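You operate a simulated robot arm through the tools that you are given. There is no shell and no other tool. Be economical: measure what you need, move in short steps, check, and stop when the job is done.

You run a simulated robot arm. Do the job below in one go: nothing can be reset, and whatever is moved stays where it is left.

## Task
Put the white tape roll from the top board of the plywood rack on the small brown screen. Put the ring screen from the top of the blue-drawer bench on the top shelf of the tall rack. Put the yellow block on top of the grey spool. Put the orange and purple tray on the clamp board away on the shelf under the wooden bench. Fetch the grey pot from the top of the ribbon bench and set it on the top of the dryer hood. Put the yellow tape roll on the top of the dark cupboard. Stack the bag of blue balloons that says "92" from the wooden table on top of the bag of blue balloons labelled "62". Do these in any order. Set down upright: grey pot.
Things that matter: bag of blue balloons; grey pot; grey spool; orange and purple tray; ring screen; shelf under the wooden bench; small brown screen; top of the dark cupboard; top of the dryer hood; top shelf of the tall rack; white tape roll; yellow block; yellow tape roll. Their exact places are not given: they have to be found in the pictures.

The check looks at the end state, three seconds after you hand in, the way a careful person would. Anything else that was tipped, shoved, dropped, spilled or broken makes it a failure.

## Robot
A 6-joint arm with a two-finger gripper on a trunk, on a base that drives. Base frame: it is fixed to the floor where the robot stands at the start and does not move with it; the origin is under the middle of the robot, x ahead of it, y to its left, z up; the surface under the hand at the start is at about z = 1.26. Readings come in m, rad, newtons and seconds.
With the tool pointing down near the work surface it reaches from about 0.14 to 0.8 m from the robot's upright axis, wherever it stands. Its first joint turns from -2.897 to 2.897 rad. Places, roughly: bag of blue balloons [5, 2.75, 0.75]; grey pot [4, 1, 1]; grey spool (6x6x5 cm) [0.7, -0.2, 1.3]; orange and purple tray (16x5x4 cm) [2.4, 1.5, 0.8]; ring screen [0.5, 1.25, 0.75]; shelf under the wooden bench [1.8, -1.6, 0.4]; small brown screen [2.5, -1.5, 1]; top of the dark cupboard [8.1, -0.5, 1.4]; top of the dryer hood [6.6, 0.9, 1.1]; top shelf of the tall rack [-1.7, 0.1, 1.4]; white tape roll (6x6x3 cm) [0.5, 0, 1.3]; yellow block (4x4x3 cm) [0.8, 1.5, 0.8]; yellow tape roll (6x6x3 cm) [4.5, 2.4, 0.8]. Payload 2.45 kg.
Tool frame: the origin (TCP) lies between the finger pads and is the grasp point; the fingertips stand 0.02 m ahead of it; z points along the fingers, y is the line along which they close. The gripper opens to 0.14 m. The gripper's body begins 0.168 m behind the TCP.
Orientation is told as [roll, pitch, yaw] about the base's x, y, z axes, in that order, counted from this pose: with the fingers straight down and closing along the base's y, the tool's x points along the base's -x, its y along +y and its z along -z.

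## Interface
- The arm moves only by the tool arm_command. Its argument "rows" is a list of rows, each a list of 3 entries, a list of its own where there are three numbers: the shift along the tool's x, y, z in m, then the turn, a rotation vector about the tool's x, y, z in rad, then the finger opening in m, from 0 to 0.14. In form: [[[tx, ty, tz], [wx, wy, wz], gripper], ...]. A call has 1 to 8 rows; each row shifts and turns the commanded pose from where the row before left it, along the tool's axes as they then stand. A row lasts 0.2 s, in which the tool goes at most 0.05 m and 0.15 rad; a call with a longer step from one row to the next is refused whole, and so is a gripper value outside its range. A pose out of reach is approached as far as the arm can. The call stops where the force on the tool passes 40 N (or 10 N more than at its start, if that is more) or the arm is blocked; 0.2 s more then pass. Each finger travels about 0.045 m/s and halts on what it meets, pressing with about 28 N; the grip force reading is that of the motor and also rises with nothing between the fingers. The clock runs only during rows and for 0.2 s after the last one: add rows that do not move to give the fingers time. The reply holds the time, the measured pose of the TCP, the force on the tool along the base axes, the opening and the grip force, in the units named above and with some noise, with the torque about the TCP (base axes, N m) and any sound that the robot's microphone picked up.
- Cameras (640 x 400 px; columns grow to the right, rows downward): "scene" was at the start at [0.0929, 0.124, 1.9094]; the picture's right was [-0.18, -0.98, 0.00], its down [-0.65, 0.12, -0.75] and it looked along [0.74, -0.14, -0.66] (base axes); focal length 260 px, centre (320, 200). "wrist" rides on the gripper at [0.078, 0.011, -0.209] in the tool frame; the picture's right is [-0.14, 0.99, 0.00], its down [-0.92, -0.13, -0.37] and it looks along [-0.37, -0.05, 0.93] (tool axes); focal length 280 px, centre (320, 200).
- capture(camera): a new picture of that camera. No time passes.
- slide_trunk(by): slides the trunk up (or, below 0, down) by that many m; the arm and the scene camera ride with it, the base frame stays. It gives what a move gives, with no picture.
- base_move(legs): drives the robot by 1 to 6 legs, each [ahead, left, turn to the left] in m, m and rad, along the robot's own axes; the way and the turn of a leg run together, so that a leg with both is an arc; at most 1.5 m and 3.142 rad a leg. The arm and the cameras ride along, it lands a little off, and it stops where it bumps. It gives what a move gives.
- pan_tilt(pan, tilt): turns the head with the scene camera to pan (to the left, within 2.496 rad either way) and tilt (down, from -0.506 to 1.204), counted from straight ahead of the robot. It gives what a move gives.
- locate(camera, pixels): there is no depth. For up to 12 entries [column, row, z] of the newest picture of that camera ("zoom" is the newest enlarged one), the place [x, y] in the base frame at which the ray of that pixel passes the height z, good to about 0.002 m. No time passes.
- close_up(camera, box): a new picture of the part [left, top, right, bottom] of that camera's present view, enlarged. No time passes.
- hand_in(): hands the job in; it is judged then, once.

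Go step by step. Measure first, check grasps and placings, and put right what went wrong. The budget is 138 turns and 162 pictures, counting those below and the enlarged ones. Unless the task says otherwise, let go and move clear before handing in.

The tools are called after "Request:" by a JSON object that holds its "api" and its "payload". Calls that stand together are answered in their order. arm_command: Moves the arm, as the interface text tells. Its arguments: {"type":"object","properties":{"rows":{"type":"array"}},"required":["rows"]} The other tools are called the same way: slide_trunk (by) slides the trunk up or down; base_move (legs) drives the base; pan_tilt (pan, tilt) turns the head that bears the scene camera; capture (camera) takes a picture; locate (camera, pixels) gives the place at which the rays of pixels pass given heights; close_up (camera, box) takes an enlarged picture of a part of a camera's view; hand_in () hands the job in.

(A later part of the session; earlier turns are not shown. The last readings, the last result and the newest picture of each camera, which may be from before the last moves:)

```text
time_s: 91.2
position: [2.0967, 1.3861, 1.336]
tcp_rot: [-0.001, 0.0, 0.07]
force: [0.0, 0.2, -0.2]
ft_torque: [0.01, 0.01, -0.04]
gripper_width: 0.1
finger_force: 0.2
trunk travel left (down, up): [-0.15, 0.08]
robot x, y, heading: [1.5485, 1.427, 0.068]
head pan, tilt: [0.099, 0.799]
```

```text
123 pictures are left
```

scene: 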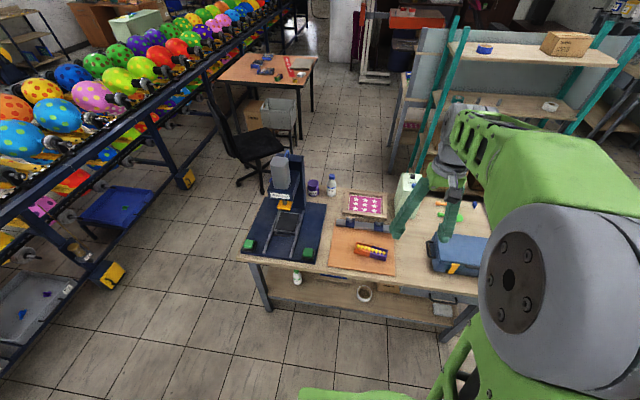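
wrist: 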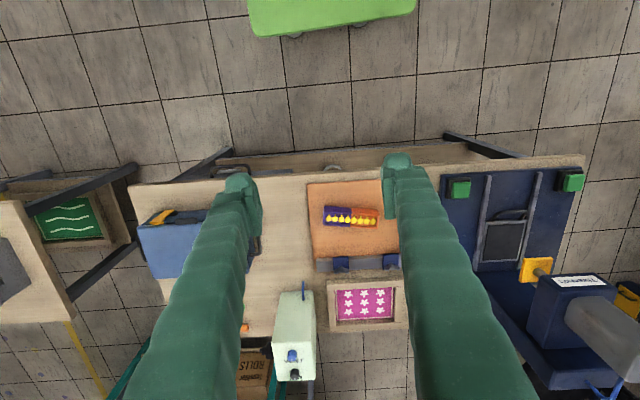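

The tray (purple/orange, with yellow contents) is at wrist (350,216) and scene (372,252). I zoom and triangulate.

Request:
{"api": "close_up", "payload": {"camera": "scene", "box": [310, 180, 430, 280]}}

Request:
{"api": "close_up", "payload": {"camera": "wrist", "box": [270, 150, 430, 250]}}

Request:
{"api": "locate", "payload": {"camera": "wrist", "pixels": [[350, 216, 0.78], [350, 216, 0.85], [350, 216, 0.92], [324, 207, 0.85], [324, 224, 0.85], [377, 210, 0.85], [377, 227, 0.85], [345, 163, 0.8]]}}

Request:
{"api": "locate", "payload": {"camera": "scene", "pixels": [[372, 252, 0.78], [372, 252, 0.85], [372, 252, 0.92]]}}

```text
4.00 times, centred on (370, 230) of scene
```

zoom: 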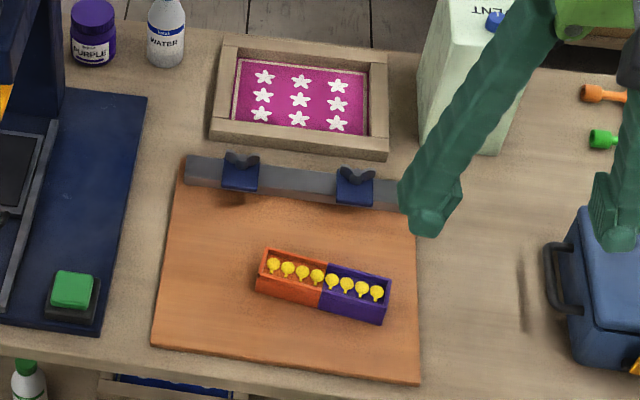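

```text
4.00 times, centred on (350, 200) of wrist
```

zoom: 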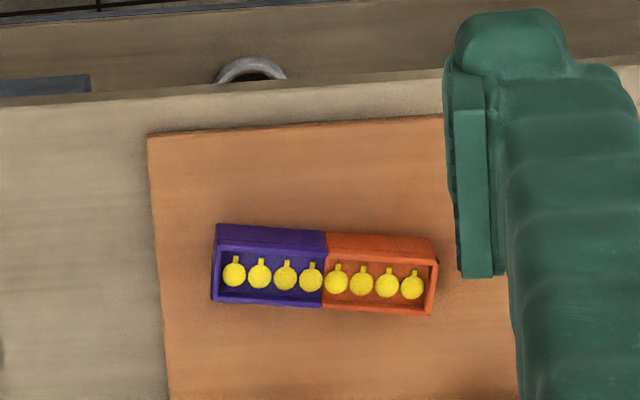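

```text
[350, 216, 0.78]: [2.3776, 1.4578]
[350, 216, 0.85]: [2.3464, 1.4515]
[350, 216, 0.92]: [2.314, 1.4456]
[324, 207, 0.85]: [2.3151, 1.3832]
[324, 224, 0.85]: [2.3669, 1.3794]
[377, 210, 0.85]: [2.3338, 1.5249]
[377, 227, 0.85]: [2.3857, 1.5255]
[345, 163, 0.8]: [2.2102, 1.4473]
```

```text
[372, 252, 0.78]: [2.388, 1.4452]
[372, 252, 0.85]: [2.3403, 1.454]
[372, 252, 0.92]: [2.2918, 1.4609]
```

Both views agree: tray centre (2.354,1.452), top z≈0.835. It lies nearly along y, so I'll grip across x. I refine its angle and drive closer.

Request:
{"api": "locate", "payload": {"camera": "zoom", "pixels": [[212, 302, 0.835], [432, 316, 0.835], [216, 246, 0.835], [437, 260, 0.835]]}}

Request:
{"api": "base_move", "payload": {"legs": [[0.16, 0, 0], [0, 0, -0.068]]}}

Request:
{"api": "arm_command", "payload": {"rows": [[[0, 0, 0], [0, 0, -0.14], 0.13], [[0, 0, 0], [0, 0, -0.14], 0.13], [[0, 0, 0], [0, 0, -0.14], 0.13], [[0, 0, 0], [0, 0, -0.14], 0.13], [[0, 0, 0], [0, 0, -0.14], 0.13], [[0, 0, 0], [0, 0, -0.14], 0.13], [[0, 0, 0], [0, 0, -0.14], 0.13], [[0, 0, 0], [0, 0, -0.14], 0.13]]}}

Request:
{"api": "arm_command", "payload": {"rows": [[[0, 0, 0], [0, 0, -0.14], 0.12], [[0, 0, 0], [0, 0, -0.14], 0.12], [[0, 0, 0], [0, 0, 0], 0.12]]}}

Request:
{"api": "capture", "payload": {"camera": "wrist"}}

```text
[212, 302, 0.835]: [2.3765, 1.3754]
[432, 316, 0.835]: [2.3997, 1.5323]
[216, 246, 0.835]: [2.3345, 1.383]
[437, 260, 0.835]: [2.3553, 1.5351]
```

```text
time_s: 93.0
position: [2.2524, 1.3605, 1.3355]
tcp_rot: [0.001, 0.001, -0.003]
force: [0.2, 0.7, 0.1]
ft_torque: [0.05, 0.03, -0.01]
gripper_width: 0.0999
finger_force: 0.1
trunk travel left (down, up): [-0.15, 0.08]
robot x, y, heading: [1.7026, 1.4444, -0.004]
head pan, tilt: [0.099, 0.799]
```

```text
time_s: 94.8
position: [2.2533, 1.3599, 1.3347]
tcp_rot: [-0.001, 0.0, 1.12]
force: [-0.3, 0.3, 0.2]
ft_torque: [0.01, 0.01, 0.01]
gripper_width: 0.1301
finger_force: 0.1
trunk travel left (down, up): [-0.15, 0.08]
robot x, y, heading: [1.7092, 1.4387, -0.006]
head pan, tilt: [0.099, 0.799]
```

```text
time_s: 95.6
position: [2.253, 1.3599, 1.3345]
tcp_rot: [-0.001, 0.001, 1.401]
force: [-0.4, -0.8, -0.1]
ft_torque: [-0.01, 0.0, 0.01]
gripper_width: 0.12
finger_force: 0.0
trunk travel left (down, up): [-0.15, 0.08]
robot x, y, heading: [1.7076, 1.439, -0.002]
head pan, tilt: [0.099, 0.799]
```

```text
120 pictures are left
```

wrist: 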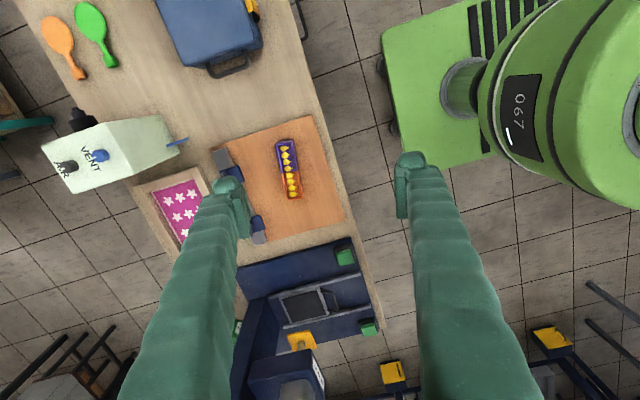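

I re-triangulate the tray top from this new wrist view.

Request:
{"api": "close_up", "payload": {"camera": "wrist", "box": [240, 110, 360, 230]}}

Request:
{"api": "close_up", "payload": {"camera": "scene", "box": [270, 220, 430, 320]}}

```text
3.33 times, centred on (300, 170) of wrist
```

zoom: 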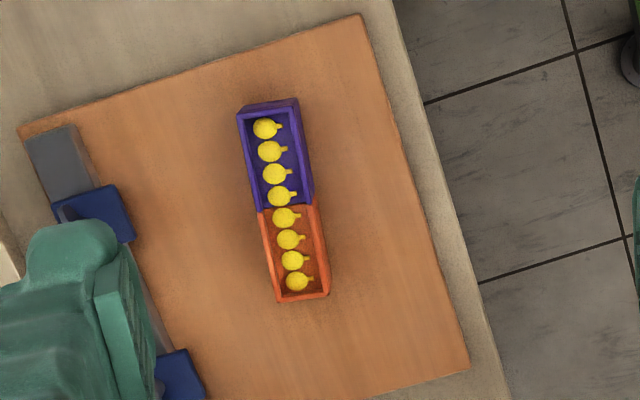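

```text
4.00 times, centred on (350, 270) of scene
```

zoom: 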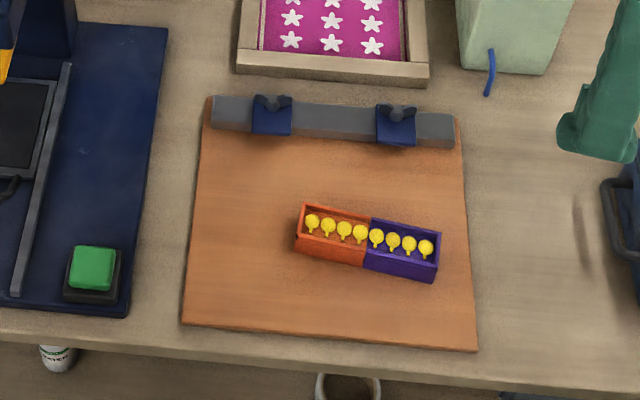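

Request:
{"api": "locate", "payload": {"camera": "wrist", "pixels": [[289.5, 172.1, 0.78], [289.5, 172.1, 0.82], [289.5, 172.1, 0.86]]}}

Request:
{"api": "locate", "payload": {"camera": "scene", "pixels": [[362, 279, 0.78], [362, 279, 0.82], [362, 279, 0.86]]}}

Request:
{"api": "locate", "payload": {"camera": "zoom", "pixels": [[303, 203, 0.81], [441, 232, 0.81], [295, 236, 0.81], [436, 268, 0.81]]}}

```text
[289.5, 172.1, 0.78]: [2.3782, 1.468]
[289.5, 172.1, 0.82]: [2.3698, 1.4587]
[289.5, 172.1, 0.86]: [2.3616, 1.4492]
```

```text
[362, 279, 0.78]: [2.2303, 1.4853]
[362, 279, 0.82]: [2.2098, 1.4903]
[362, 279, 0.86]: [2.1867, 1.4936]
```

```text
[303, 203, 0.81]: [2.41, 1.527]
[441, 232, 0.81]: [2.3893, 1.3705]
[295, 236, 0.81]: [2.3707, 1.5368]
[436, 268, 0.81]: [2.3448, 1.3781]
```

The tray centre resolves to (2.367,1.456), top ~0.828, yaw target 1.429. I move over it and descend to ~1.03.

Request:
{"api": "arm_command", "payload": {"rows": [[[-0.0285, -0.024, 0], [0, 0, -0.028], 0.1], [[-0.0285, -0.024, 0], [0, 0, 0], 0.1], [[-0.0285, -0.024, 0], [0, 0, 0], 0.1], [[-0.0285, -0.024, 0], [0, 0, 0], 0.1], [[0, 0, 0.05], [0, 0, 0], 0.1], [[0, 0, 0.05], [0, 0, 0], 0.1], [[0, 0, 0.05], [0, 0, 0], 0.1], [[0, 0, 0.05], [0, 0, 0], 0.1]]}}

Request:
{"api": "arm_command", "payload": {"rows": [[[0, 0, 0.05], [0, 0, 0], 0.1], [[0, 0, 0.05], [0, 0, 0], 0.1], [[0, 0, 0], [0, 0, 0], 0.1]]}}

Request:
{"api": "capture", "payload": {"camera": "wrist"}}

Request:
{"api": "capture", "payload": {"camera": "scene"}}

```text
time_s: 97.4
position: [2.3661, 1.4599, 1.1387]
tcp_rot: [-0.001, 0.0, 1.428]
force: [0.8, 0.5, -0.1]
ft_torque: [0.02, 0.05, -0.01]
gripper_width: 0.1
finger_force: 0.1
trunk travel left (down, up): [-0.15, 0.08]
robot x, y, heading: [1.7063, 1.4439, -0.002]
head pan, tilt: [0.099, 0.799]
```

```text
time_s: 98.2
position: [2.3634, 1.4587, 1.0378]
tcp_rot: [0.0, -0.003, 1.426]
force: [-0.2, 0.2, 0.6]
ft_torque: [-0.01, 0.01, 0.02]
gripper_width: 0.0998
finger_force: 0.0
trunk travel left (down, up): [-0.15, 0.08]
robot x, y, heading: [1.7084, 1.4383, 0.003]
head pan, tilt: [0.099, 0.799]
```

```text
117 pictures are left
```

wrist: 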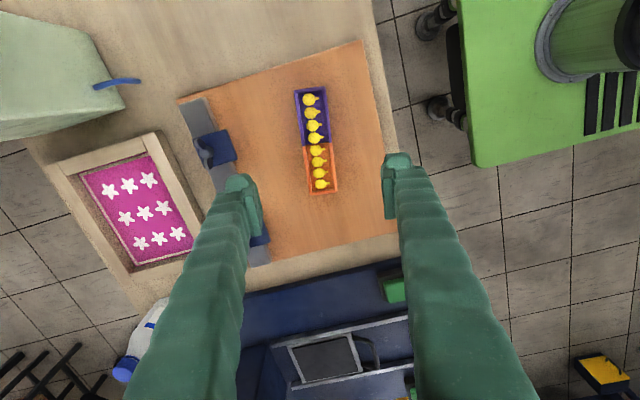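

```text
116 pictures are left
```

scene: 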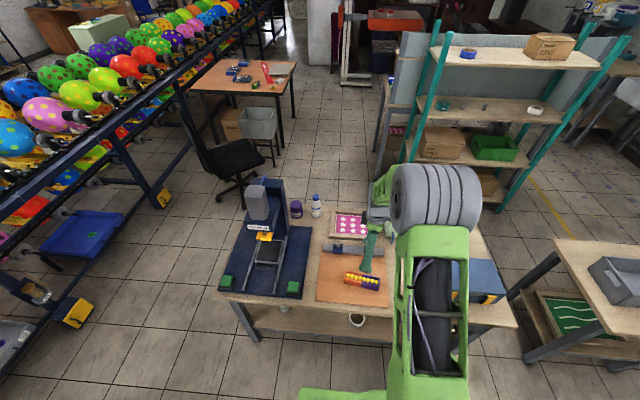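

The clamp bar is close to the far finger, so I'll narrow the opening. I check the tray's centre from (318,145).

Request:
{"api": "locate", "payload": {"camera": "wrist", "pixels": [[318, 145, 0.828], [296, 91, 0.828], [326, 89, 0.828], [310, 193, 0.828], [338, 190, 0.828], [232, 160, 0.82], [222, 185, 0.8]]}}

Request:
{"api": "close_up", "payload": {"camera": "wrist", "box": [180, 70, 420, 220]}}

```text
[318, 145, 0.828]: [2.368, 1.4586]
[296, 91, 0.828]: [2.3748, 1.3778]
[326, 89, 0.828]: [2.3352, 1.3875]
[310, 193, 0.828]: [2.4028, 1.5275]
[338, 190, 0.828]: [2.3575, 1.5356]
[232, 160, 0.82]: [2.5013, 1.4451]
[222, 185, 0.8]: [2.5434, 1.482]
```

```text
2.67 times, centred on (300, 145) of wrist
```

zoom: 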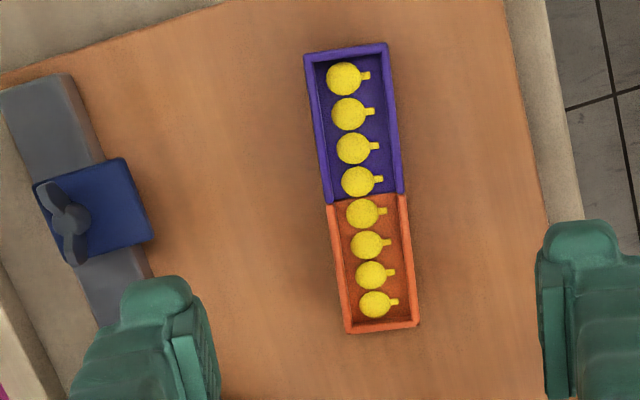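

Tray centre (2.3676,1.457) confirmed. I descend and grip.

Request:
{"api": "arm_command", "payload": {"rows": [[[0.001, -0.004, 0.05], [0, 0, 0.018], 0.085], [[0, 0, 0.05], [0, 0, 0], 0.085], [[0, 0, 0.05], [0, 0, 0], 0.085], [[0, 0, 0.04], [0, 0, 0], 0.085], [[0, 0, 0.02], [0, 0, 0], 0.085], [[0, 0, 0.012], [0, 0, 0], 0.085], [[0, 0, 0], [0, 0, 0], 0.085]]}}

Request:
{"api": "capture", "payload": {"camera": "wrist"}}

Request:
{"api": "close_up", "payload": {"camera": "scene", "box": [310, 230, 410, 310]}}

```text
refused: row 1 steps farther than a row can; nothing moved
```

```text
114 pictures are left
```

wrist: 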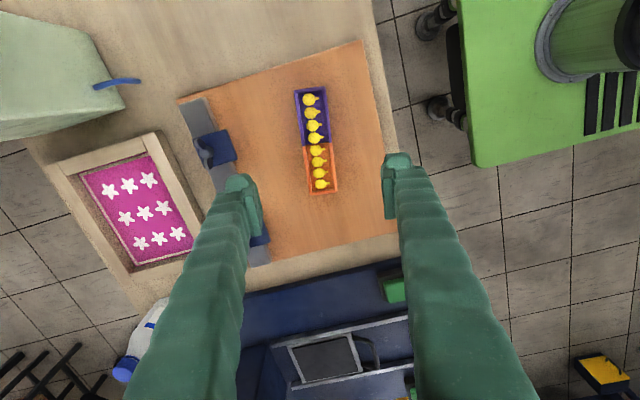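

```text
5.00 times, centred on (360, 270) of scene
```

zoom: 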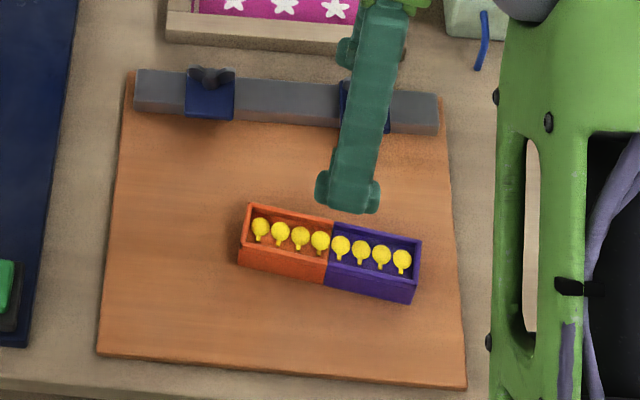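

The step was refused for size, so I resend it slightly smaller.

Request:
{"api": "arm_command", "payload": {"rows": [[[0.001, -0.004, 0.045], [0, 0, 0.018], 0.085], [[0, 0, 0.049], [0, 0, 0], 0.085], [[0, 0, 0.049], [0, 0, 0], 0.085], [[0, 0, 0.045], [0, 0, 0], 0.085], [[0, 0, 0.02], [0, 0, 0], 0.085], [[0, 0, 0.012], [0, 0, 0], 0.085], [[0, 0, 0], [0, 0, 0], 0.085]]}}

Request:
{"api": "close_up", "payload": {"camera": "scene", "box": [310, 230, 410, 310]}}

Request:
{"api": "close_up", "payload": {"camera": "wrist", "box": [180, 70, 480, 260]}}

```text
time_s: 99.8
position: [2.3672, 1.4543, 0.8149]
tcp_rot: [-0.001, 0.0, 1.407]
force: [0.9, 0.3, -0.2]
ft_torque: [0.02, -0.01, 0.01]
gripper_width: 0.0851
finger_force: 0.1
trunk travel left (down, up): [-0.15, 0.08]
robot x, y, heading: [1.7057, 1.44, -0.001]
head pan, tilt: [0.099, 0.799]
```

```text
5.00 times, centred on (360, 270) of scene
```

zoom: 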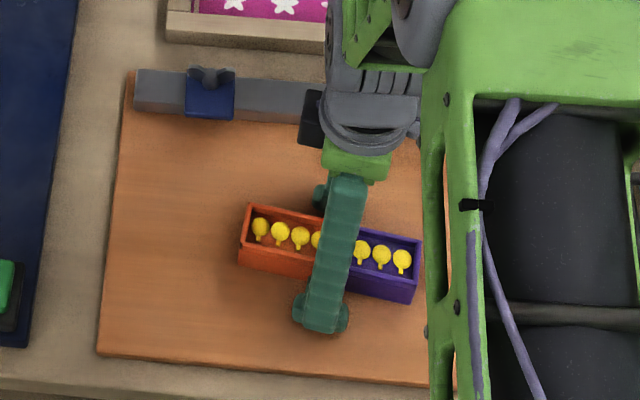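

```text
2.11 times, centred on (330, 165) of wrist
```

zoom: 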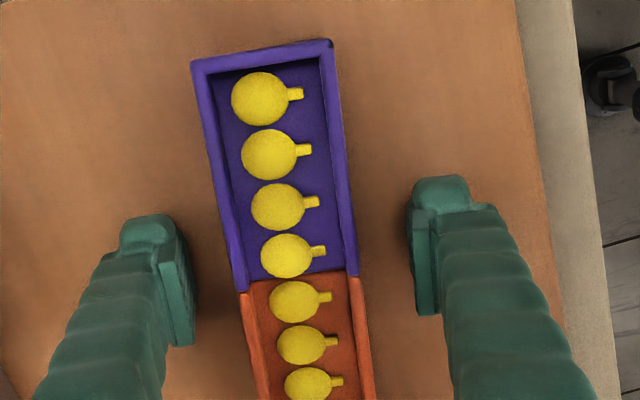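

The tray is between the fingers. I close and lift.

Request:
{"api": "arm_command", "payload": {"rows": [[[0, 0, 0], [0, 0, 0], 0.03], [[0, 0, 0], [0, 0, 0], 0.03], [[0, 0, 0], [0, 0, 0], 0.03], [[0, 0, 0], [0, 0, 0], 0.03], [[0, 0, 0], [0, 0, 0], 0.03], [[0, 0, -0.03], [0, 0, 0], 0.03], [[0, 0, -0.05], [0, 0, 0], 0.03], [[0, 0, -0.05], [0, 0, 0], 0.03]]}}

Request:
{"api": "arm_command", "payload": {"rows": [[[0, 0, -0.05], [0, 0, 0], 0.03], [[0, 0, -0.05], [0, 0, 0], 0.03], [[0, 0, -0.05], [0, 0, 0], 0.03], [[0, 0, -0.05], [0, 0, 0], 0.03], [[0, 0, -0.05], [0, 0, 0], 0.03], [[0, 0, 0], [0, 0, 0], 0.03]]}}

Request:
{"api": "capture", "payload": {"camera": "wrist"}}

```text
time_s: 101.6
position: [2.3658, 1.4569, 0.9448]
tcp_rot: [0.0, 0.0, 1.407]
force: [-0.4, -0.6, -1.3]
ft_torque: [0.01, -0.05, -0.01]
gripper_width: 0.044
finger_force: 28.1
trunk travel left (down, up): [-0.15, 0.08]
robot x, y, heading: [1.7071, 1.4434, -0.003]
head pan, tilt: [0.099, 0.799]
```

```text
time_s: 103.0
position: [2.3658, 1.4579, 1.1974]
tcp_rot: [0.001, 0.0, 1.408]
force: [0.1, 0.2, -1.0]
ft_torque: [-0.02, -0.02, -0.01]
gripper_width: 0.0442
finger_force: 27.7
trunk travel left (down, up): [-0.15, 0.08]
robot x, y, heading: [1.7045, 1.4431, -0.005]
head pan, tilt: [0.099, 0.799]
```

```text
110 pictures are left
```

wrist: 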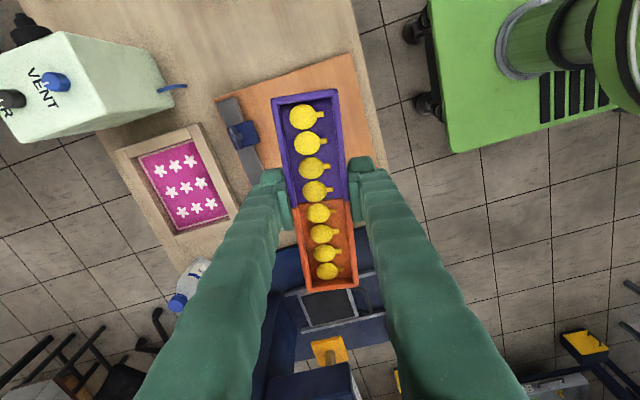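

The tray is held level (opening 0.044). The shelf is under a bench top, so I must insert it with a tilted tool. I'll set the tray back on the clamp board, pointing away from me, and regrip it at 45°.

Request:
{"api": "arm_command", "payload": {"rows": [[[0, 0, 0], [0, 0, 0.14], 0.03], [[0, 0, 0], [0, 0, 0.14], 0.03], [[0, 0, 0], [0, 0, 0.14], 0.03], [[0, 0, 0], [0, 0, 0.14], 0.03], [[0, 0, 0], [0, 0, 0.14], 0.03], [[0, 0, 0], [0, 0, 0.14], 0.03], [[0, 0, 0], [0, 0, 0.14], 0.03], [[0, 0, 0], [0, 0, 0.14], 0.03]]}}

Request:
{"api": "arm_command", "payload": {"rows": [[[0, 0, 0], [0, 0, 0.14], 0.03], [[0, 0, 0], [0, 0, 0.147], 0.03], [[0.025, 0, 0], [0, 0, 0], 0.03], [[0, 0, 0.05], [0, 0, 0], 0.03], [[0, 0, 0.05], [0, 0, 0], 0.03], [[0, 0, 0.05], [0, 0, 0], 0.03], [[0, 0, 0.05], [0, 0, 0], 0.03], [[0, 0, 0], [0, 0, 0], 0.03]]}}

Request:
{"api": "capture", "payload": {"camera": "wrist"}}

Request:
{"api": "close_up", "payload": {"camera": "scene", "box": [310, 220, 430, 310]}}

```text
time_s: 104.8
position: [2.3676, 1.4572, 1.1956]
tcp_rot: [0.001, 0.0, 0.286]
force: [-0.9, -0.2, -0.6]
ft_torque: [0.0, -0.06, 0.02]
gripper_width: 0.0441
finger_force: 28.2
trunk travel left (down, up): [-0.15, 0.08]
robot x, y, heading: [1.7066, 1.4385, 0.001]
head pan, tilt: [0.099, 0.799]
```

```text
time_s: 106.6
position: [2.3448, 1.4574, 0.9968]
tcp_rot: [0.0, 0.001, 0.001]
force: [-0.2, 0.6, -0.3]
ft_torque: [0.0, -0.01, 0.02]
gripper_width: 0.0442
finger_force: 27.7
trunk travel left (down, up): [-0.15, 0.08]
robot x, y, heading: [1.7051, 1.4419, -0.001]
head pan, tilt: [0.099, 0.799]
```

```text
109 pictures are left
```

wrist: 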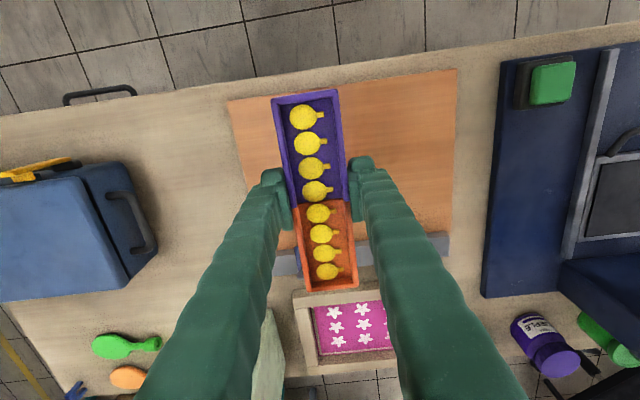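

```text
4.44 times, centred on (370, 265) of scene
```

zoom: 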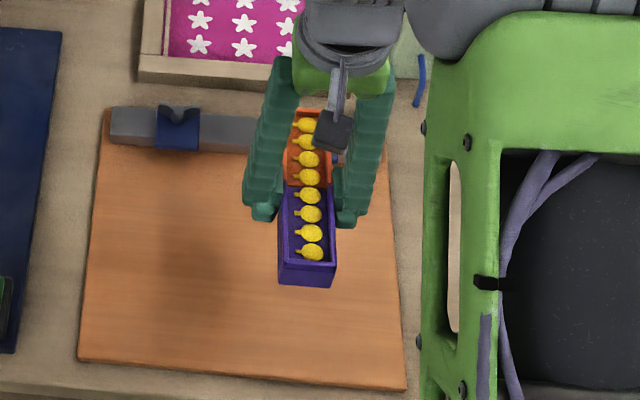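

Clear of the clamp. I lower it onto the board.

Request:
{"api": "arm_command", "payload": {"rows": [[[0.015, 0, 0.045], [0, 0, 0], 0.03], [[0, 0, 0.05], [0, 0, 0], 0.03], [[0, 0, 0.05], [0, 0, 0], 0.03], [[0, 0, 0.03], [0, 0, 0], 0.03], [[0, 0, 0.003], [0, 0, 0], 0.03], [[0, 0, 0], [0, 0, 0], 0.03]]}}

Request:
{"api": "arm_command", "payload": {"rows": [[[0, 0, 0.003], [0, 0, 0], 0.03], [[0, 0, 0], [0, 0, 0], 0.03]]}}

```text
time_s: 108.0
position: [2.3262, 1.4571, 0.8157]
tcp_rot: [0.001, 0.0, 0.0]
force: [0.5, 0.4, -1.0]
ft_torque: [-0.02, -0.02, -0.03]
gripper_width: 0.0441
finger_force: 27.7
trunk travel left (down, up): [-0.15, 0.08]
robot x, y, heading: [1.7078, 1.4418, 0.001]
head pan, tilt: [0.099, 0.799]
```

```text
time_s: 108.6
position: [2.3261, 1.458, 0.8147]
tcp_rot: [0.0, -0.002, 0.003]
force: [-0.1, 0.9, 18.2]
ft_torque: [0.0, 0.65, -0.02]
gripper_width: 0.0443
finger_force: 27.5
trunk travel left (down, up): [-0.15, 0.08]
robot x, y, heading: [1.7081, 1.444, -0.0]
head pan, tilt: [0.099, 0.799]
```

The tray is down. I release, rise, tilt the tool forward 45° and regrip.

Request:
{"api": "arm_command", "payload": {"rows": [[[0, 0, -0.002], [0, 0, 0], 0.08], [[0, 0, 0], [0, 0, 0], 0.08], [[0, 0, 0], [0, 0, 0], 0.08], [[0, 0, -0.05], [0, 0, 0], 0.08], [[0, 0, -0.05], [0, 0, 0], 0.08], [[0, 0, 0], [0, -0.131, 0], 0.08], [[0, 0, 0], [0, -0.131, 0], 0.08], [[0, 0, 0], [0, -0.131, 0], 0.08]]}}

Request:
{"api": "arm_command", "payload": {"rows": [[[0, 0, 0], [0, -0.131, 0], 0.08], [[0, 0, 0], [0, -0.131, 0], 0.08], [[0, 0, 0], [0, -0.131, 0], 0.08], [[0, 0, 0], [0, 0, 0], 0.08]]}}

Request:
{"api": "capture", "payload": {"camera": "wrist"}}

Request:
{"api": "close_up", "payload": {"camera": "scene", "box": [310, 220, 430, 310]}}

```text
time_s: 110.4
position: [2.3284, 1.4625, 0.9167]
tcp_rot: [0.0, -0.394, 0.002]
force: [0.4, 0.1, 0.2]
ft_torque: [0.04, -0.01, 0.0]
gripper_width: 0.0801
finger_force: 0.0
out of reach, approached as far as the arm can: row 7
trunk travel left (down, up): [-0.15, 0.08]
robot x, y, heading: [1.7076, 1.4408, -0.004]
head pan, tilt: [0.099, 0.799]
```

```text
time_s: 111.4
position: [2.3288, 1.4624, 0.9156]
tcp_rot: [-0.001, -0.787, 0.002]
force: [-0.9, -0.4, -0.1]
ft_torque: [-0.01, -0.01, 0.01]
gripper_width: 0.0799
finger_force: 0.2
trunk travel left (down, up): [-0.15, 0.08]
robot x, y, heading: [1.71, 1.4396, -0.005]
head pan, tilt: [0.099, 0.799]
```

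```text
107 pictures are left
```

wrist: 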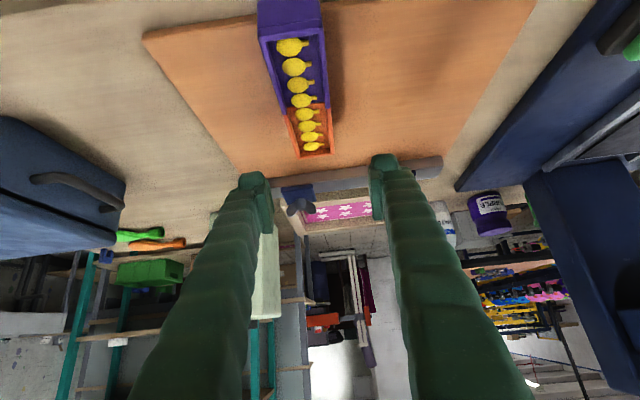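

```text
4.44 times, centred on (370, 265) of scene
```

zoom: 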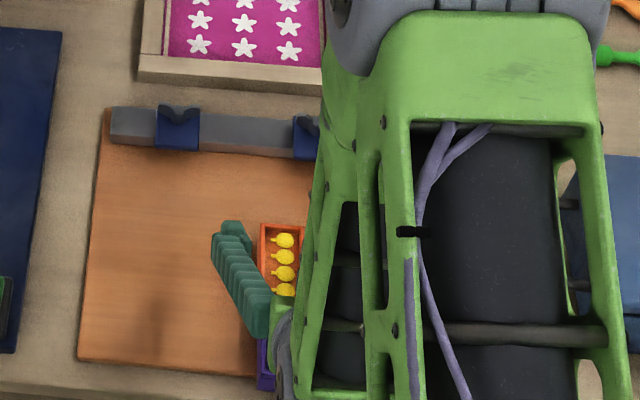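

Tilt is -0.787. I shift slightly in y and lower the tilted fingers around the tray.

Request:
{"api": "arm_command", "payload": {"rows": [[[0, -0.005, 0], [0, 0, 0], 0.08], [[0.025, 0, 0.019], [0, 0, 0], 0.08], [[0.025, 0, 0.019], [0, 0, 0], 0.08], [[0.026, 0, 0.0185], [0, 0, 0], 0.08], [[0, 0, 0], [0, 0, 0], 0.08]]}}

Request:
{"api": "capture", "payload": {"camera": "wrist"}}

Request:
{"api": "pan_tilt", "payload": {"pan": 0.3, "tilt": 0.9}}

Request:
{"api": "capture", "payload": {"camera": "scene"}}

```text
time_s: 112.6
position: [2.3143, 1.4592, 0.8198]
tcp_rot: [0.0, -0.785, 0.001]
force: [0.0, -0.7, 0.2]
ft_torque: [0.0, 0.02, 0.03]
gripper_width: 0.08
finger_force: 0.0
trunk travel left (down, up): [-0.15, 0.08]
robot x, y, heading: [1.7088, 1.441, 0.0]
head pan, tilt: [0.099, 0.799]
```

```text
105 pictures are left
```

wrist: 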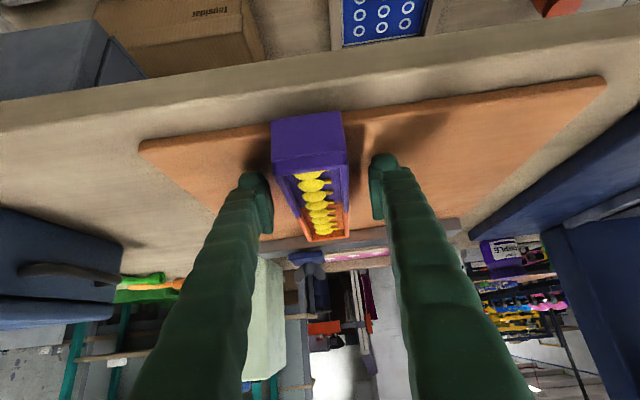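

```text
time_s: 113.4
position: [2.3139, 1.4588, 0.8202]
tcp_rot: [-0.001, -0.784, 0.003]
force: [0.4, -0.2, 0.3]
ft_torque: [0.03, -0.06, -0.02]
gripper_width: 0.0801
finger_force: 0.0
trunk travel left (down, up): [-0.15, 0.08]
robot x, y, heading: [1.704, 1.4406, -0.001]
head pan, tilt: [0.3, 0.901]
```

```text
104 pictures are left
```

scene: 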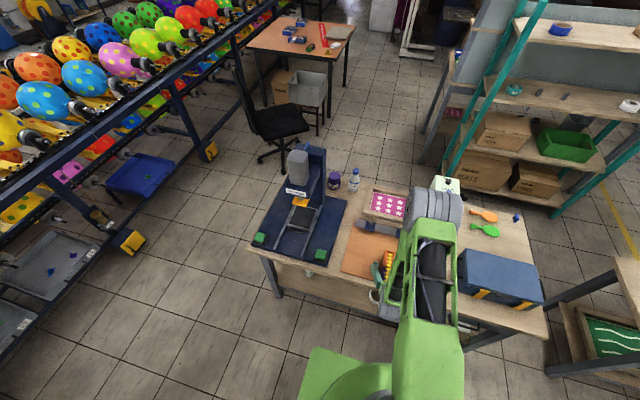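

The fingers straddle the tray. I close, then lift straight up.

Request:
{"api": "arm_command", "payload": {"rows": [[[0, 0, 0], [0, 0, 0], 0.03], [[0, 0, 0], [0, 0, 0], 0.03], [[0, 0, 0], [0, 0, 0], 0.03], [[0, 0, 0], [0, 0, 0], 0.03], [[0, 0, 0], [0, 0, 0], 0.03], [[-0.02, 0, -0.02], [0, 0, 0], 0.03], [[-0.035, 0, -0.035], [0, 0, 0], 0.03], [[-0.035, 0, -0.035], [0, 0, 0], 0.03]]}}

Request:
{"api": "arm_command", "payload": {"rows": [[[-0.035, 0, -0.035], [0, 0, 0], 0.03], [[-0.035, 0, -0.035], [0, 0, 0], 0.03], [[0, 0, 0], [0, 0, 0], 0.03]]}}

Request:
{"api": "capture", "payload": {"camera": "wrist"}}

Request:
{"api": "close_up", "payload": {"camera": "scene", "box": [310, 170, 470, 310]}}

```text
time_s: 115.2
position: [2.3138, 1.4543, 0.9482]
tcp_rot: [0.0, -0.785, 0.002]
force: [-0.2, 0.2, -1.2]
ft_torque: [0.01, -0.02, 0.04]
gripper_width: 0.0446
finger_force: 28.1
trunk travel left (down, up): [-0.15, 0.08]
robot x, y, heading: [1.7051, 1.4412, -0.001]
head pan, tilt: [0.3, 0.901]
```

```text
time_s: 116.0
position: [2.3125, 1.4534, 1.0501]
tcp_rot: [0.0, -0.785, 0.002]
force: [0.5, -0.3, -2.4]
ft_torque: [-0.01, 0.02, -0.02]
gripper_width: 0.0442
finger_force: 28.1
trunk travel left (down, up): [-0.15, 0.08]
robot x, y, heading: [1.7085, 1.4379, -0.0]
head pan, tilt: [0.3, 0.901]
```

```text
103 pictures are left
```

wrist: 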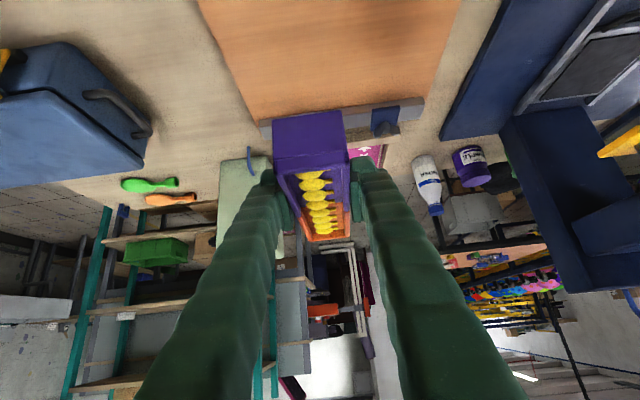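

```text
2.86 times, centred on (390, 240) of scene
```

zoom: 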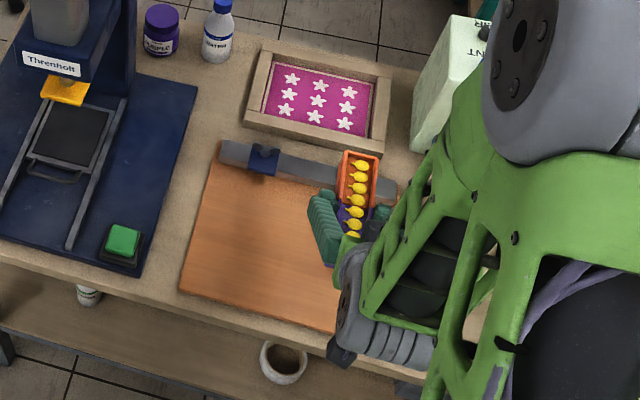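

The tray is held level with the tool tilted. I drive to the wooden bench, facing it.

Request:
{"api": "base_move", "payload": {"legs": [[-0.16, 0, 0], [0, 0, -1.57], [1.4, 0, 0], [0.5, 0, 0]]}}

Request:
{"api": "pan_tilt", "payload": {"pan": 0.15, "tilt": 0.9}}

Request:
{"api": "capture", "payload": {"camera": "scene"}}

Request:
{"api": "capture", "payload": {"camera": "wrist"}}

```text
time_s: 130.2
position: [1.5882, -1.0298, 1.0495]
tcp_rot: [0.0, -0.786, -1.555]
force: [0.7, -0.1, -1.6]
ft_torque: [0.03, -0.01, -0.01]
gripper_width: 0.0444
finger_force: 27.3
trunk travel left (down, up): [-0.15, 0.08]
robot x, y, heading: [1.5667, -0.4244, -1.555]
head pan, tilt: [0.3, 0.901]
```

```text
time_s: 130.8
position: [1.5883, -1.0309, 1.0503]
tcp_rot: [0.001, -0.786, -1.555]
force: [0.1, -0.3, -1.2]
ft_torque: [0.04, 0.0, 0.01]
gripper_width: 0.0444
finger_force: 28.2
trunk travel left (down, up): [-0.15, 0.08]
robot x, y, heading: [1.5683, -0.4252, -1.559]
head pan, tilt: [0.15, 0.901]
```

```text
101 pictures are left
```

scene: 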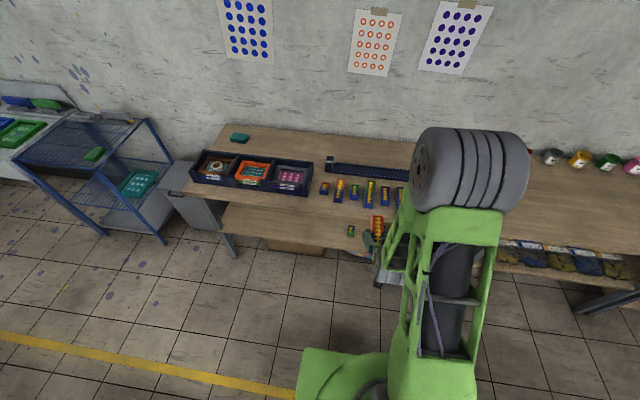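

```text
100 pictures are left
```

wrist: 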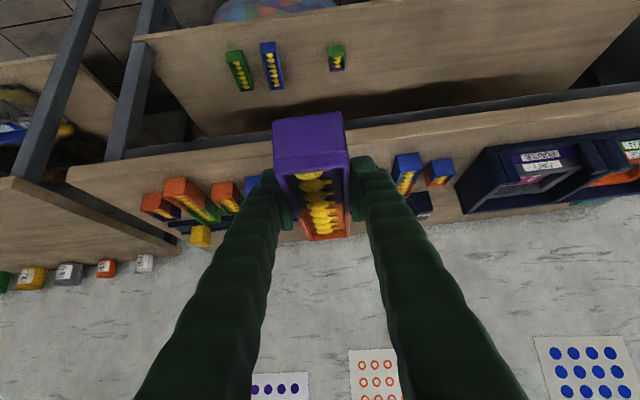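

The shelf under the bench holds three small trays at wrist (237,70), (272,65), (336,58), with free space to the right. I measure shelf and top edges.

Request:
{"api": "locate", "payload": {"camera": "scene", "pixels": [[350, 232, 0.4], [350, 232, 0.45], [350, 232, 0.5], [225, 205, 0.4], [221, 220, 0.4], [330, 249, 0.4], [187, 186, 0.86], [300, 196, 0.86]]}}

Request:
{"api": "locate", "payload": {"camera": "wrist", "pixels": [[336, 58, 0.4], [336, 58, 0.45], [336, 58, 0.5], [140, 40, 0.4], [330, 5, 0.4], [420, 70, 0.4], [460, 105, 0.86], [110, 160, 0.86], [237, 70, 0.45], [272, 65, 0.45]]}}

Request:
{"api": "close_up", "payload": {"camera": "scene", "box": [200, 160, 400, 280]}}

```text
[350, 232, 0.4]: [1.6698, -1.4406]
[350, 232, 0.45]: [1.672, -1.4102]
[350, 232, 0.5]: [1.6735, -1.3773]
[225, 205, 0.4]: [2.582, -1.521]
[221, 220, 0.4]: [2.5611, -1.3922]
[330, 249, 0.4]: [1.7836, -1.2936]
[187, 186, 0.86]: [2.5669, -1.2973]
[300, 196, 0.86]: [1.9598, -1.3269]
```

```text
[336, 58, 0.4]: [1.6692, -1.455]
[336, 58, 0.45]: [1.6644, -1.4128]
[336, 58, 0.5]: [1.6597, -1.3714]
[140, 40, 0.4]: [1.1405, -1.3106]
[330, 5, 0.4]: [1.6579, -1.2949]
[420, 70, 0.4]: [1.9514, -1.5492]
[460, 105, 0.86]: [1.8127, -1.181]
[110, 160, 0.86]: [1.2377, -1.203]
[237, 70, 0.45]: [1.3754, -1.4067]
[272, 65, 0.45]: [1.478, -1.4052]
```

```text
3.20 times, centred on (300, 220) of scene
```

zoom: 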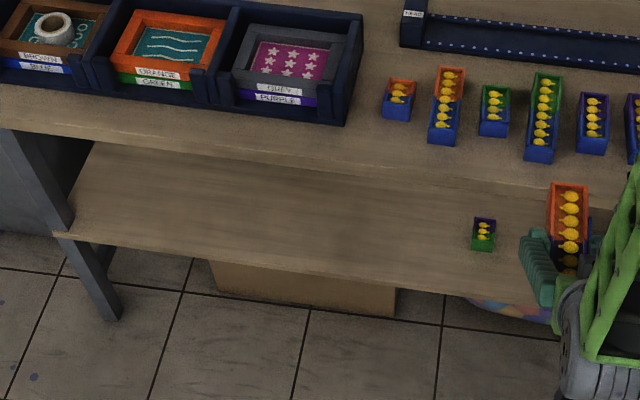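

Shelf front edge is at y≈-1.30, z≈0.39; bench top edge at y≈-1.19. I strafe to x≈1.8, lower the trunk and arm in front of the bench, then drive in.

Request:
{"api": "base_move", "payload": {"legs": [[0, 0.22, 0], [0, 0, -0.013]]}}

Request:
{"api": "slide_trunk", "payload": {"by": -0.15}}

Request:
{"api": "arm_command", "payload": {"rows": [[[0.035, 0, 0.035], [0, 0, 0], 0.03], [[0.035, 0, 0.035], [0, 0, 0], 0.03], [[0.035, 0, 0.035], [0, 0, 0], 0.03], [[0.035, 0, 0.035], [0, 0, 0], 0.03], [[0.035, 0, 0.035], [0, 0, 0], 0.03], [[0.035, 0, 0.035], [0, 0, 0], 0.03], [[0.035, 0, 0.035], [0, 0, 0], 0.03], [[0, 0, 0], [0, 0, 0], 0.03]]}}

Request:
{"api": "capture", "payload": {"camera": "wrist"}}

```text
time_s: 133.8
position: [1.8024, -1.0302, 1.0515]
tcp_rot: [0.0, -0.787, -1.569]
force: [1.0, -1.3, -0.8]
ft_torque: [0.0, 0.01, -0.05]
gripper_width: 0.0445
finger_force: 27.9
trunk travel left (down, up): [-0.15, 0.08]
robot x, y, heading: [1.7885, -0.4214, -1.576]
head pan, tilt: [0.15, 0.901]
```

```text
time_s: 135.5
position: [1.803, -1.0274, 0.9001]
tcp_rot: [0.001, -0.785, -1.571]
force: [0.0, -0.6, -1.1]
ft_torque: [0.03, 0.0, 0.02]
gripper_width: 0.0446
finger_force: 28.3
trunk travel left (down, up): [0.0, 0.23]
robot x, y, heading: [1.7902, -0.4205, -1.574]
head pan, tilt: [0.15, 0.901]
```

```text
time_s: 137.3
position: [1.8058, -1.0263, 0.5529]
tcp_rot: [0.0, -0.785, -1.57]
force: [-0.4, -0.6, -0.4]
ft_torque: [0.03, 0.02, 0.0]
gripper_width: 0.0445
finger_force: 28.0
trunk travel left (down, up): [0.0, 0.23]
robot x, y, heading: [1.787, -0.4257, -1.576]
head pan, tilt: [0.15, 0.901]
```

```text
98 pictures are left
```

wrist: 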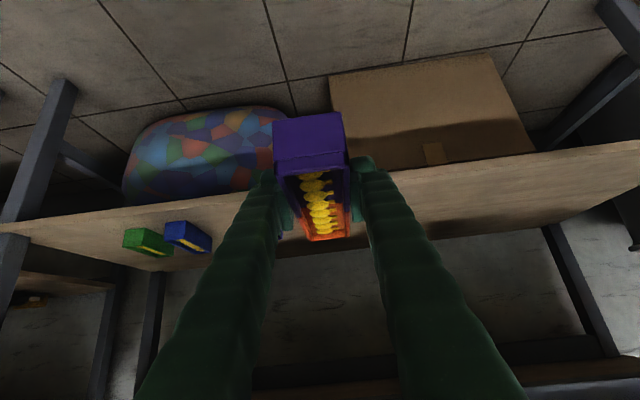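

The arm reaches; I lower to z≈0.46 and measure the shelf edge at wrist (420,165).

Request:
{"api": "arm_command", "payload": {"rows": [[[0.033, 0, 0.033], [0, 0, 0], 0.03], [[0.033, 0, 0.033], [0, 0, 0], 0.03], [[0, 0, 0], [0, 0, 0], 0.03]]}}

Request:
{"api": "capture", "payload": {"camera": "wrist"}}

Request:
{"api": "capture", "payload": {"camera": "scene"}}

```text
time_s: 138.1
position: [1.8033, -1.0289, 0.4603]
tcp_rot: [0.001, -0.785, -1.572]
force: [0.1, 0.1, -1.3]
ft_torque: [0.01, -0.05, 0.01]
gripper_width: 0.0445
finger_force: 28.1
trunk travel left (down, up): [0.0, 0.23]
robot x, y, heading: [1.7908, -0.4228, -1.576]
head pan, tilt: [0.15, 0.901]
```

```text
97 pictures are left
```

wrist: 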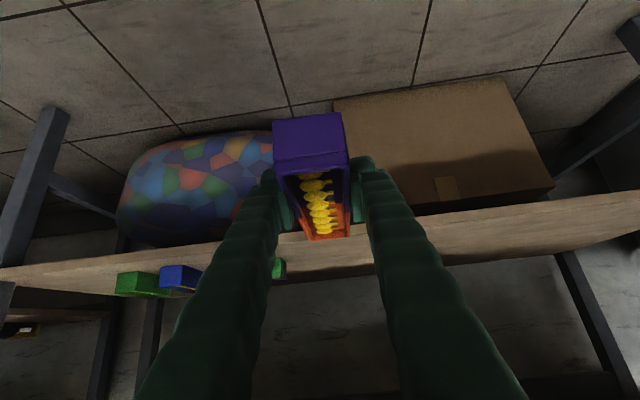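

```text
96 pictures are left
```

scene: 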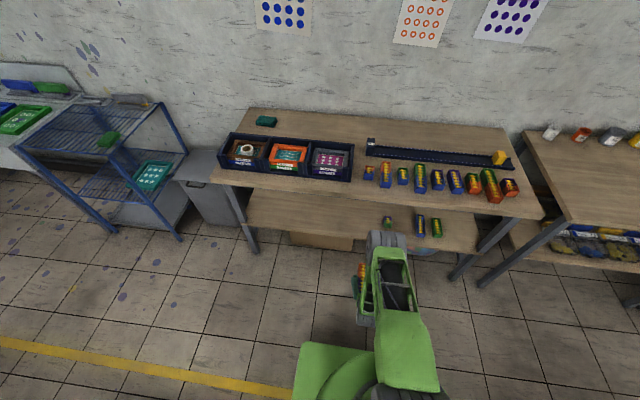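

Request:
{"api": "locate", "payload": {"camera": "wrist", "pixels": [[450, 212, 0.36], [450, 212, 0.38], [450, 212, 0.4], [280, 268, 0.43], [280, 268, 0.4], [450, 264, 0.4]]}}

Request:
{"api": "locate", "payload": {"camera": "scene", "pixels": [[388, 221, 0.4], [388, 221, 0.43], [300, 235, 0.4], [300, 235, 0.38], [420, 250, 0.4], [285, 190, 0.86], [450, 212, 0.86]]}}

Request:
{"api": "close_up", "payload": {"camera": "wrist", "box": [200, 100, 640, 340]}}

Request:
{"api": "close_up", "payload": {"camera": "scene", "box": [230, 150, 480, 310]}}

```text
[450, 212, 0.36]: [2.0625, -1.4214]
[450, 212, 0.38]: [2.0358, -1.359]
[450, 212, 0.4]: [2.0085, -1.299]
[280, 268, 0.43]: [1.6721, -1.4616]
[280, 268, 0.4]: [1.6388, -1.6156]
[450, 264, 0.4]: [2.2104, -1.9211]
```

```text
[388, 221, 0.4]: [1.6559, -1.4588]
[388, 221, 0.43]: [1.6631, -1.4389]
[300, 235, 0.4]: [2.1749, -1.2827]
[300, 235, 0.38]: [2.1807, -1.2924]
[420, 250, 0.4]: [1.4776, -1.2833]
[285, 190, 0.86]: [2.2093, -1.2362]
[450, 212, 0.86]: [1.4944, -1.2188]
```

```text
1.45 times, centred on (420, 220) of wrist
```

zoom: 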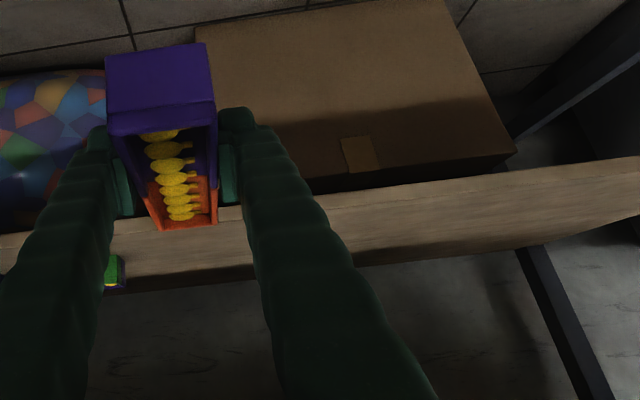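

```text
2.50 times, centred on (355, 230) of scene
```

zoom: 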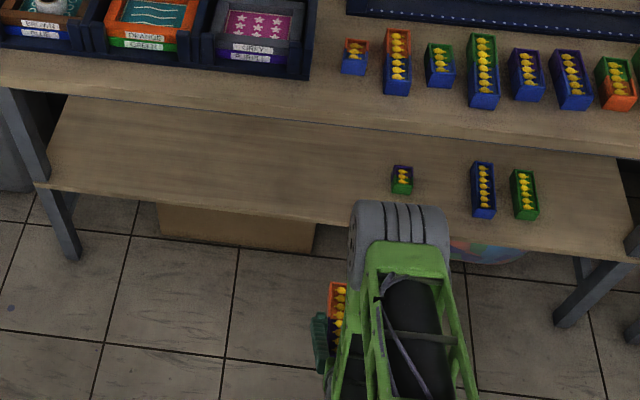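

The elbow would hit the bench top if I just drove in. I'll extend the arm forward under the top instead and watch the elbow.

Request:
{"api": "arm_command", "payload": {"rows": [[[-0.035, 0, 0.035], [0, 0, 0], 0.03], [[-0.035, 0, 0.035], [0, 0, 0], 0.03], [[-0.035, 0, 0.035], [0, 0, 0], 0.03], [[-0.035, 0, 0.035], [0, 0, 0], 0.03], [[0, 0, 0], [0, 0, 0], 0.03]]}}

Request:
{"api": "capture", "payload": {"camera": "scene"}}

Request:
{"api": "capture", "payload": {"camera": "wrist"}}

```text
time_s: 139.3
position: [1.803, -1.2248, 0.4613]
tcp_rot: [0.0, -0.788, -1.571]
force: [0.0, -0.7, -1.0]
ft_torque: [-0.01, -0.02, -0.01]
gripper_width: 0.0446
finger_force: 28.2
trunk travel left (down, up): [0.0, 0.23]
robot x, y, heading: [1.7892, -0.427, -1.574]
head pan, tilt: [0.15, 0.901]
```

```text
93 pictures are left
```

scene: 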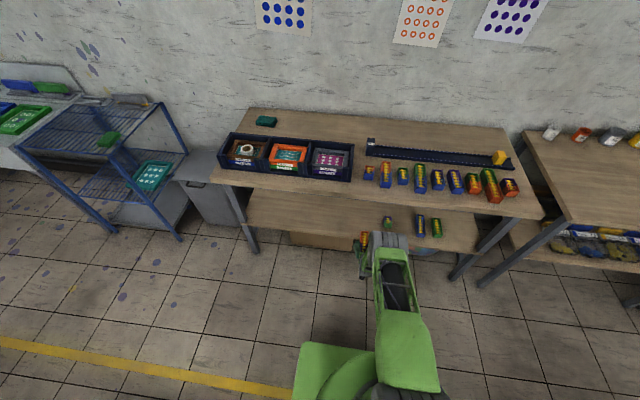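

```text
92 pictures are left
```

wrist: 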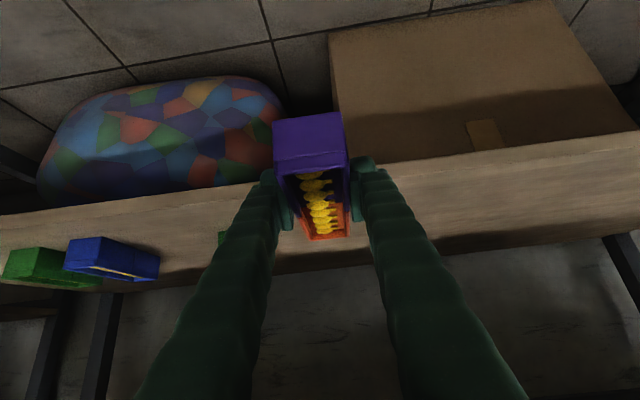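

Request:
{"api": "close_up", "payload": {"camera": "scene", "box": [330, 190, 450, 290]}}

Request:
{"api": "locate", "payload": {"camera": "scene", "pixels": [[390, 235, 0.6], [390, 235, 0.7], [390, 235, 0.8], [390, 235, 0.9]]}}

```text
4.00 times, centred on (390, 240) of scene
```

zoom: 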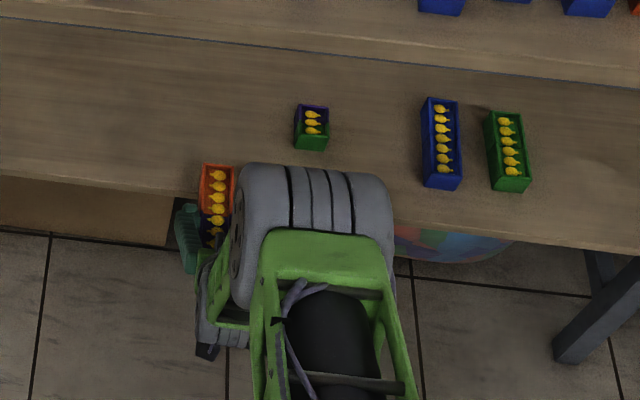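

```text
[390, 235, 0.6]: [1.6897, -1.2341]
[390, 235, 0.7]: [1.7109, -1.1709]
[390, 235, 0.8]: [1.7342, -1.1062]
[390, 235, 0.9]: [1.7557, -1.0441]
```

I estimate the elbow at about y=-1.0, z≈0.97, with roughly 0.1 m to the bench edge. It mostly drops as I extend, so I extend 0.1 m more and check.

Request:
{"api": "arm_command", "payload": {"rows": [[[-0.0175, 0, 0.0175], [0, 0, 0], 0.03], [[-0.0175, 0, 0.0175], [0, 0, 0], 0.03], [[-0.0175, 0, 0.0175], [0, 0, 0], 0.03], [[-0.0175, 0, 0.0175], [0, 0, 0], 0.03], [[0, 0, 0], [0, 0, 0], 0.03]]}}

Request:
{"api": "close_up", "payload": {"camera": "scene", "box": [310, 170, 470, 290]}}

```text
time_s: 140.5
position: [1.803, -1.3261, 0.4612]
tcp_rot: [0.001, -0.784, -1.57]
force: [-0.8, -0.3, -1.4]
ft_torque: [0.0, 0.01, 0.0]
gripper_width: 0.0446
finger_force: 27.7
trunk travel left (down, up): [0.0, 0.23]
robot x, y, heading: [1.7957, -0.4235, -1.577]
head pan, tilt: [0.15, 0.901]
```

```text
3.33 times, centred on (390, 230) of scene
```

zoom: 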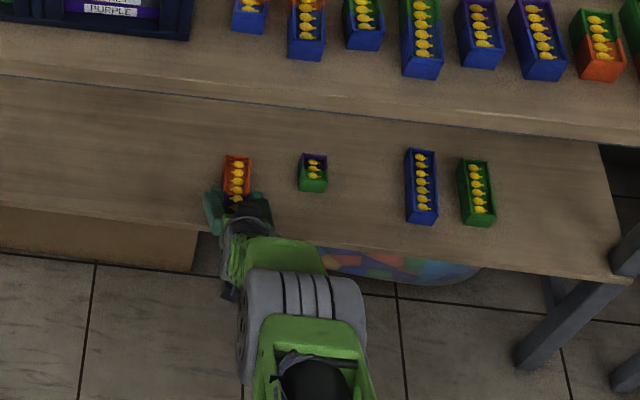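

The elbow now drops well clear of the bench. I extend another 0.075 m and start lowering.

Request:
{"api": "arm_command", "payload": {"rows": [[[-0.0175, 0, 0.0175], [0, 0, 0], 0.03], [[-0.0175, 0, 0.0175], [0, 0, 0], 0.03], [[-0.0175, 0, 0.0175], [0, 0, 0], 0.03], [[0, 0, 0], [0, 0, 0], 0.03], [[0.007, 0, 0.007], [0, 0, 0], 0.03], [[0.007, 0, 0.007], [0, 0, 0], 0.03], [[0, 0, 0], [0, 0, 0], 0.03]]}}

Request:
{"api": "close_up", "payload": {"camera": "scene", "box": [310, 170, 470, 290]}}

Request:
{"api": "capture", "payload": {"camera": "wrist"}}

```text
time_s: 142.1
position: [1.8009, -1.3548, 0.475]
tcp_rot: [0.0, -0.787, -1.573]
force: [-0.2, 0.4, -0.4]
ft_torque: [0.04, 0.0, -0.02]
gripper_width: 0.0448
finger_force: 27.8
out of reach, approached as far as the arm can: row 1, 2, 3, 5, 6
trunk travel left (down, up): [0.0, 0.23]
robot x, y, heading: [1.7943, -0.4217, -1.574]
head pan, tilt: [0.15, 0.901]
```

```text
3.33 times, centred on (390, 230) of scene
```

zoom: 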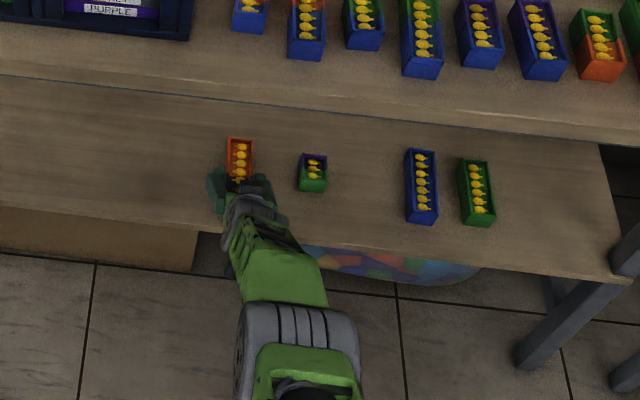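

```text
88 pictures are left
```

wrist: 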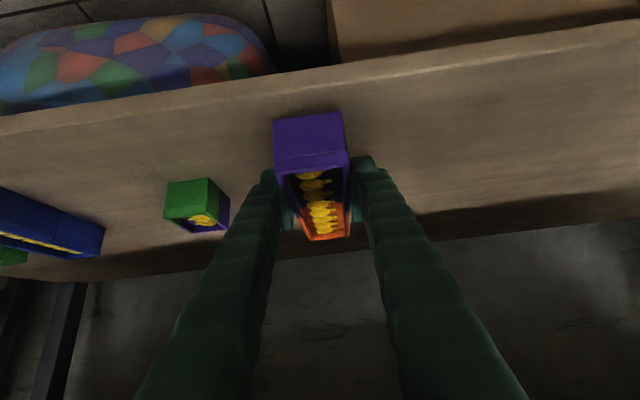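

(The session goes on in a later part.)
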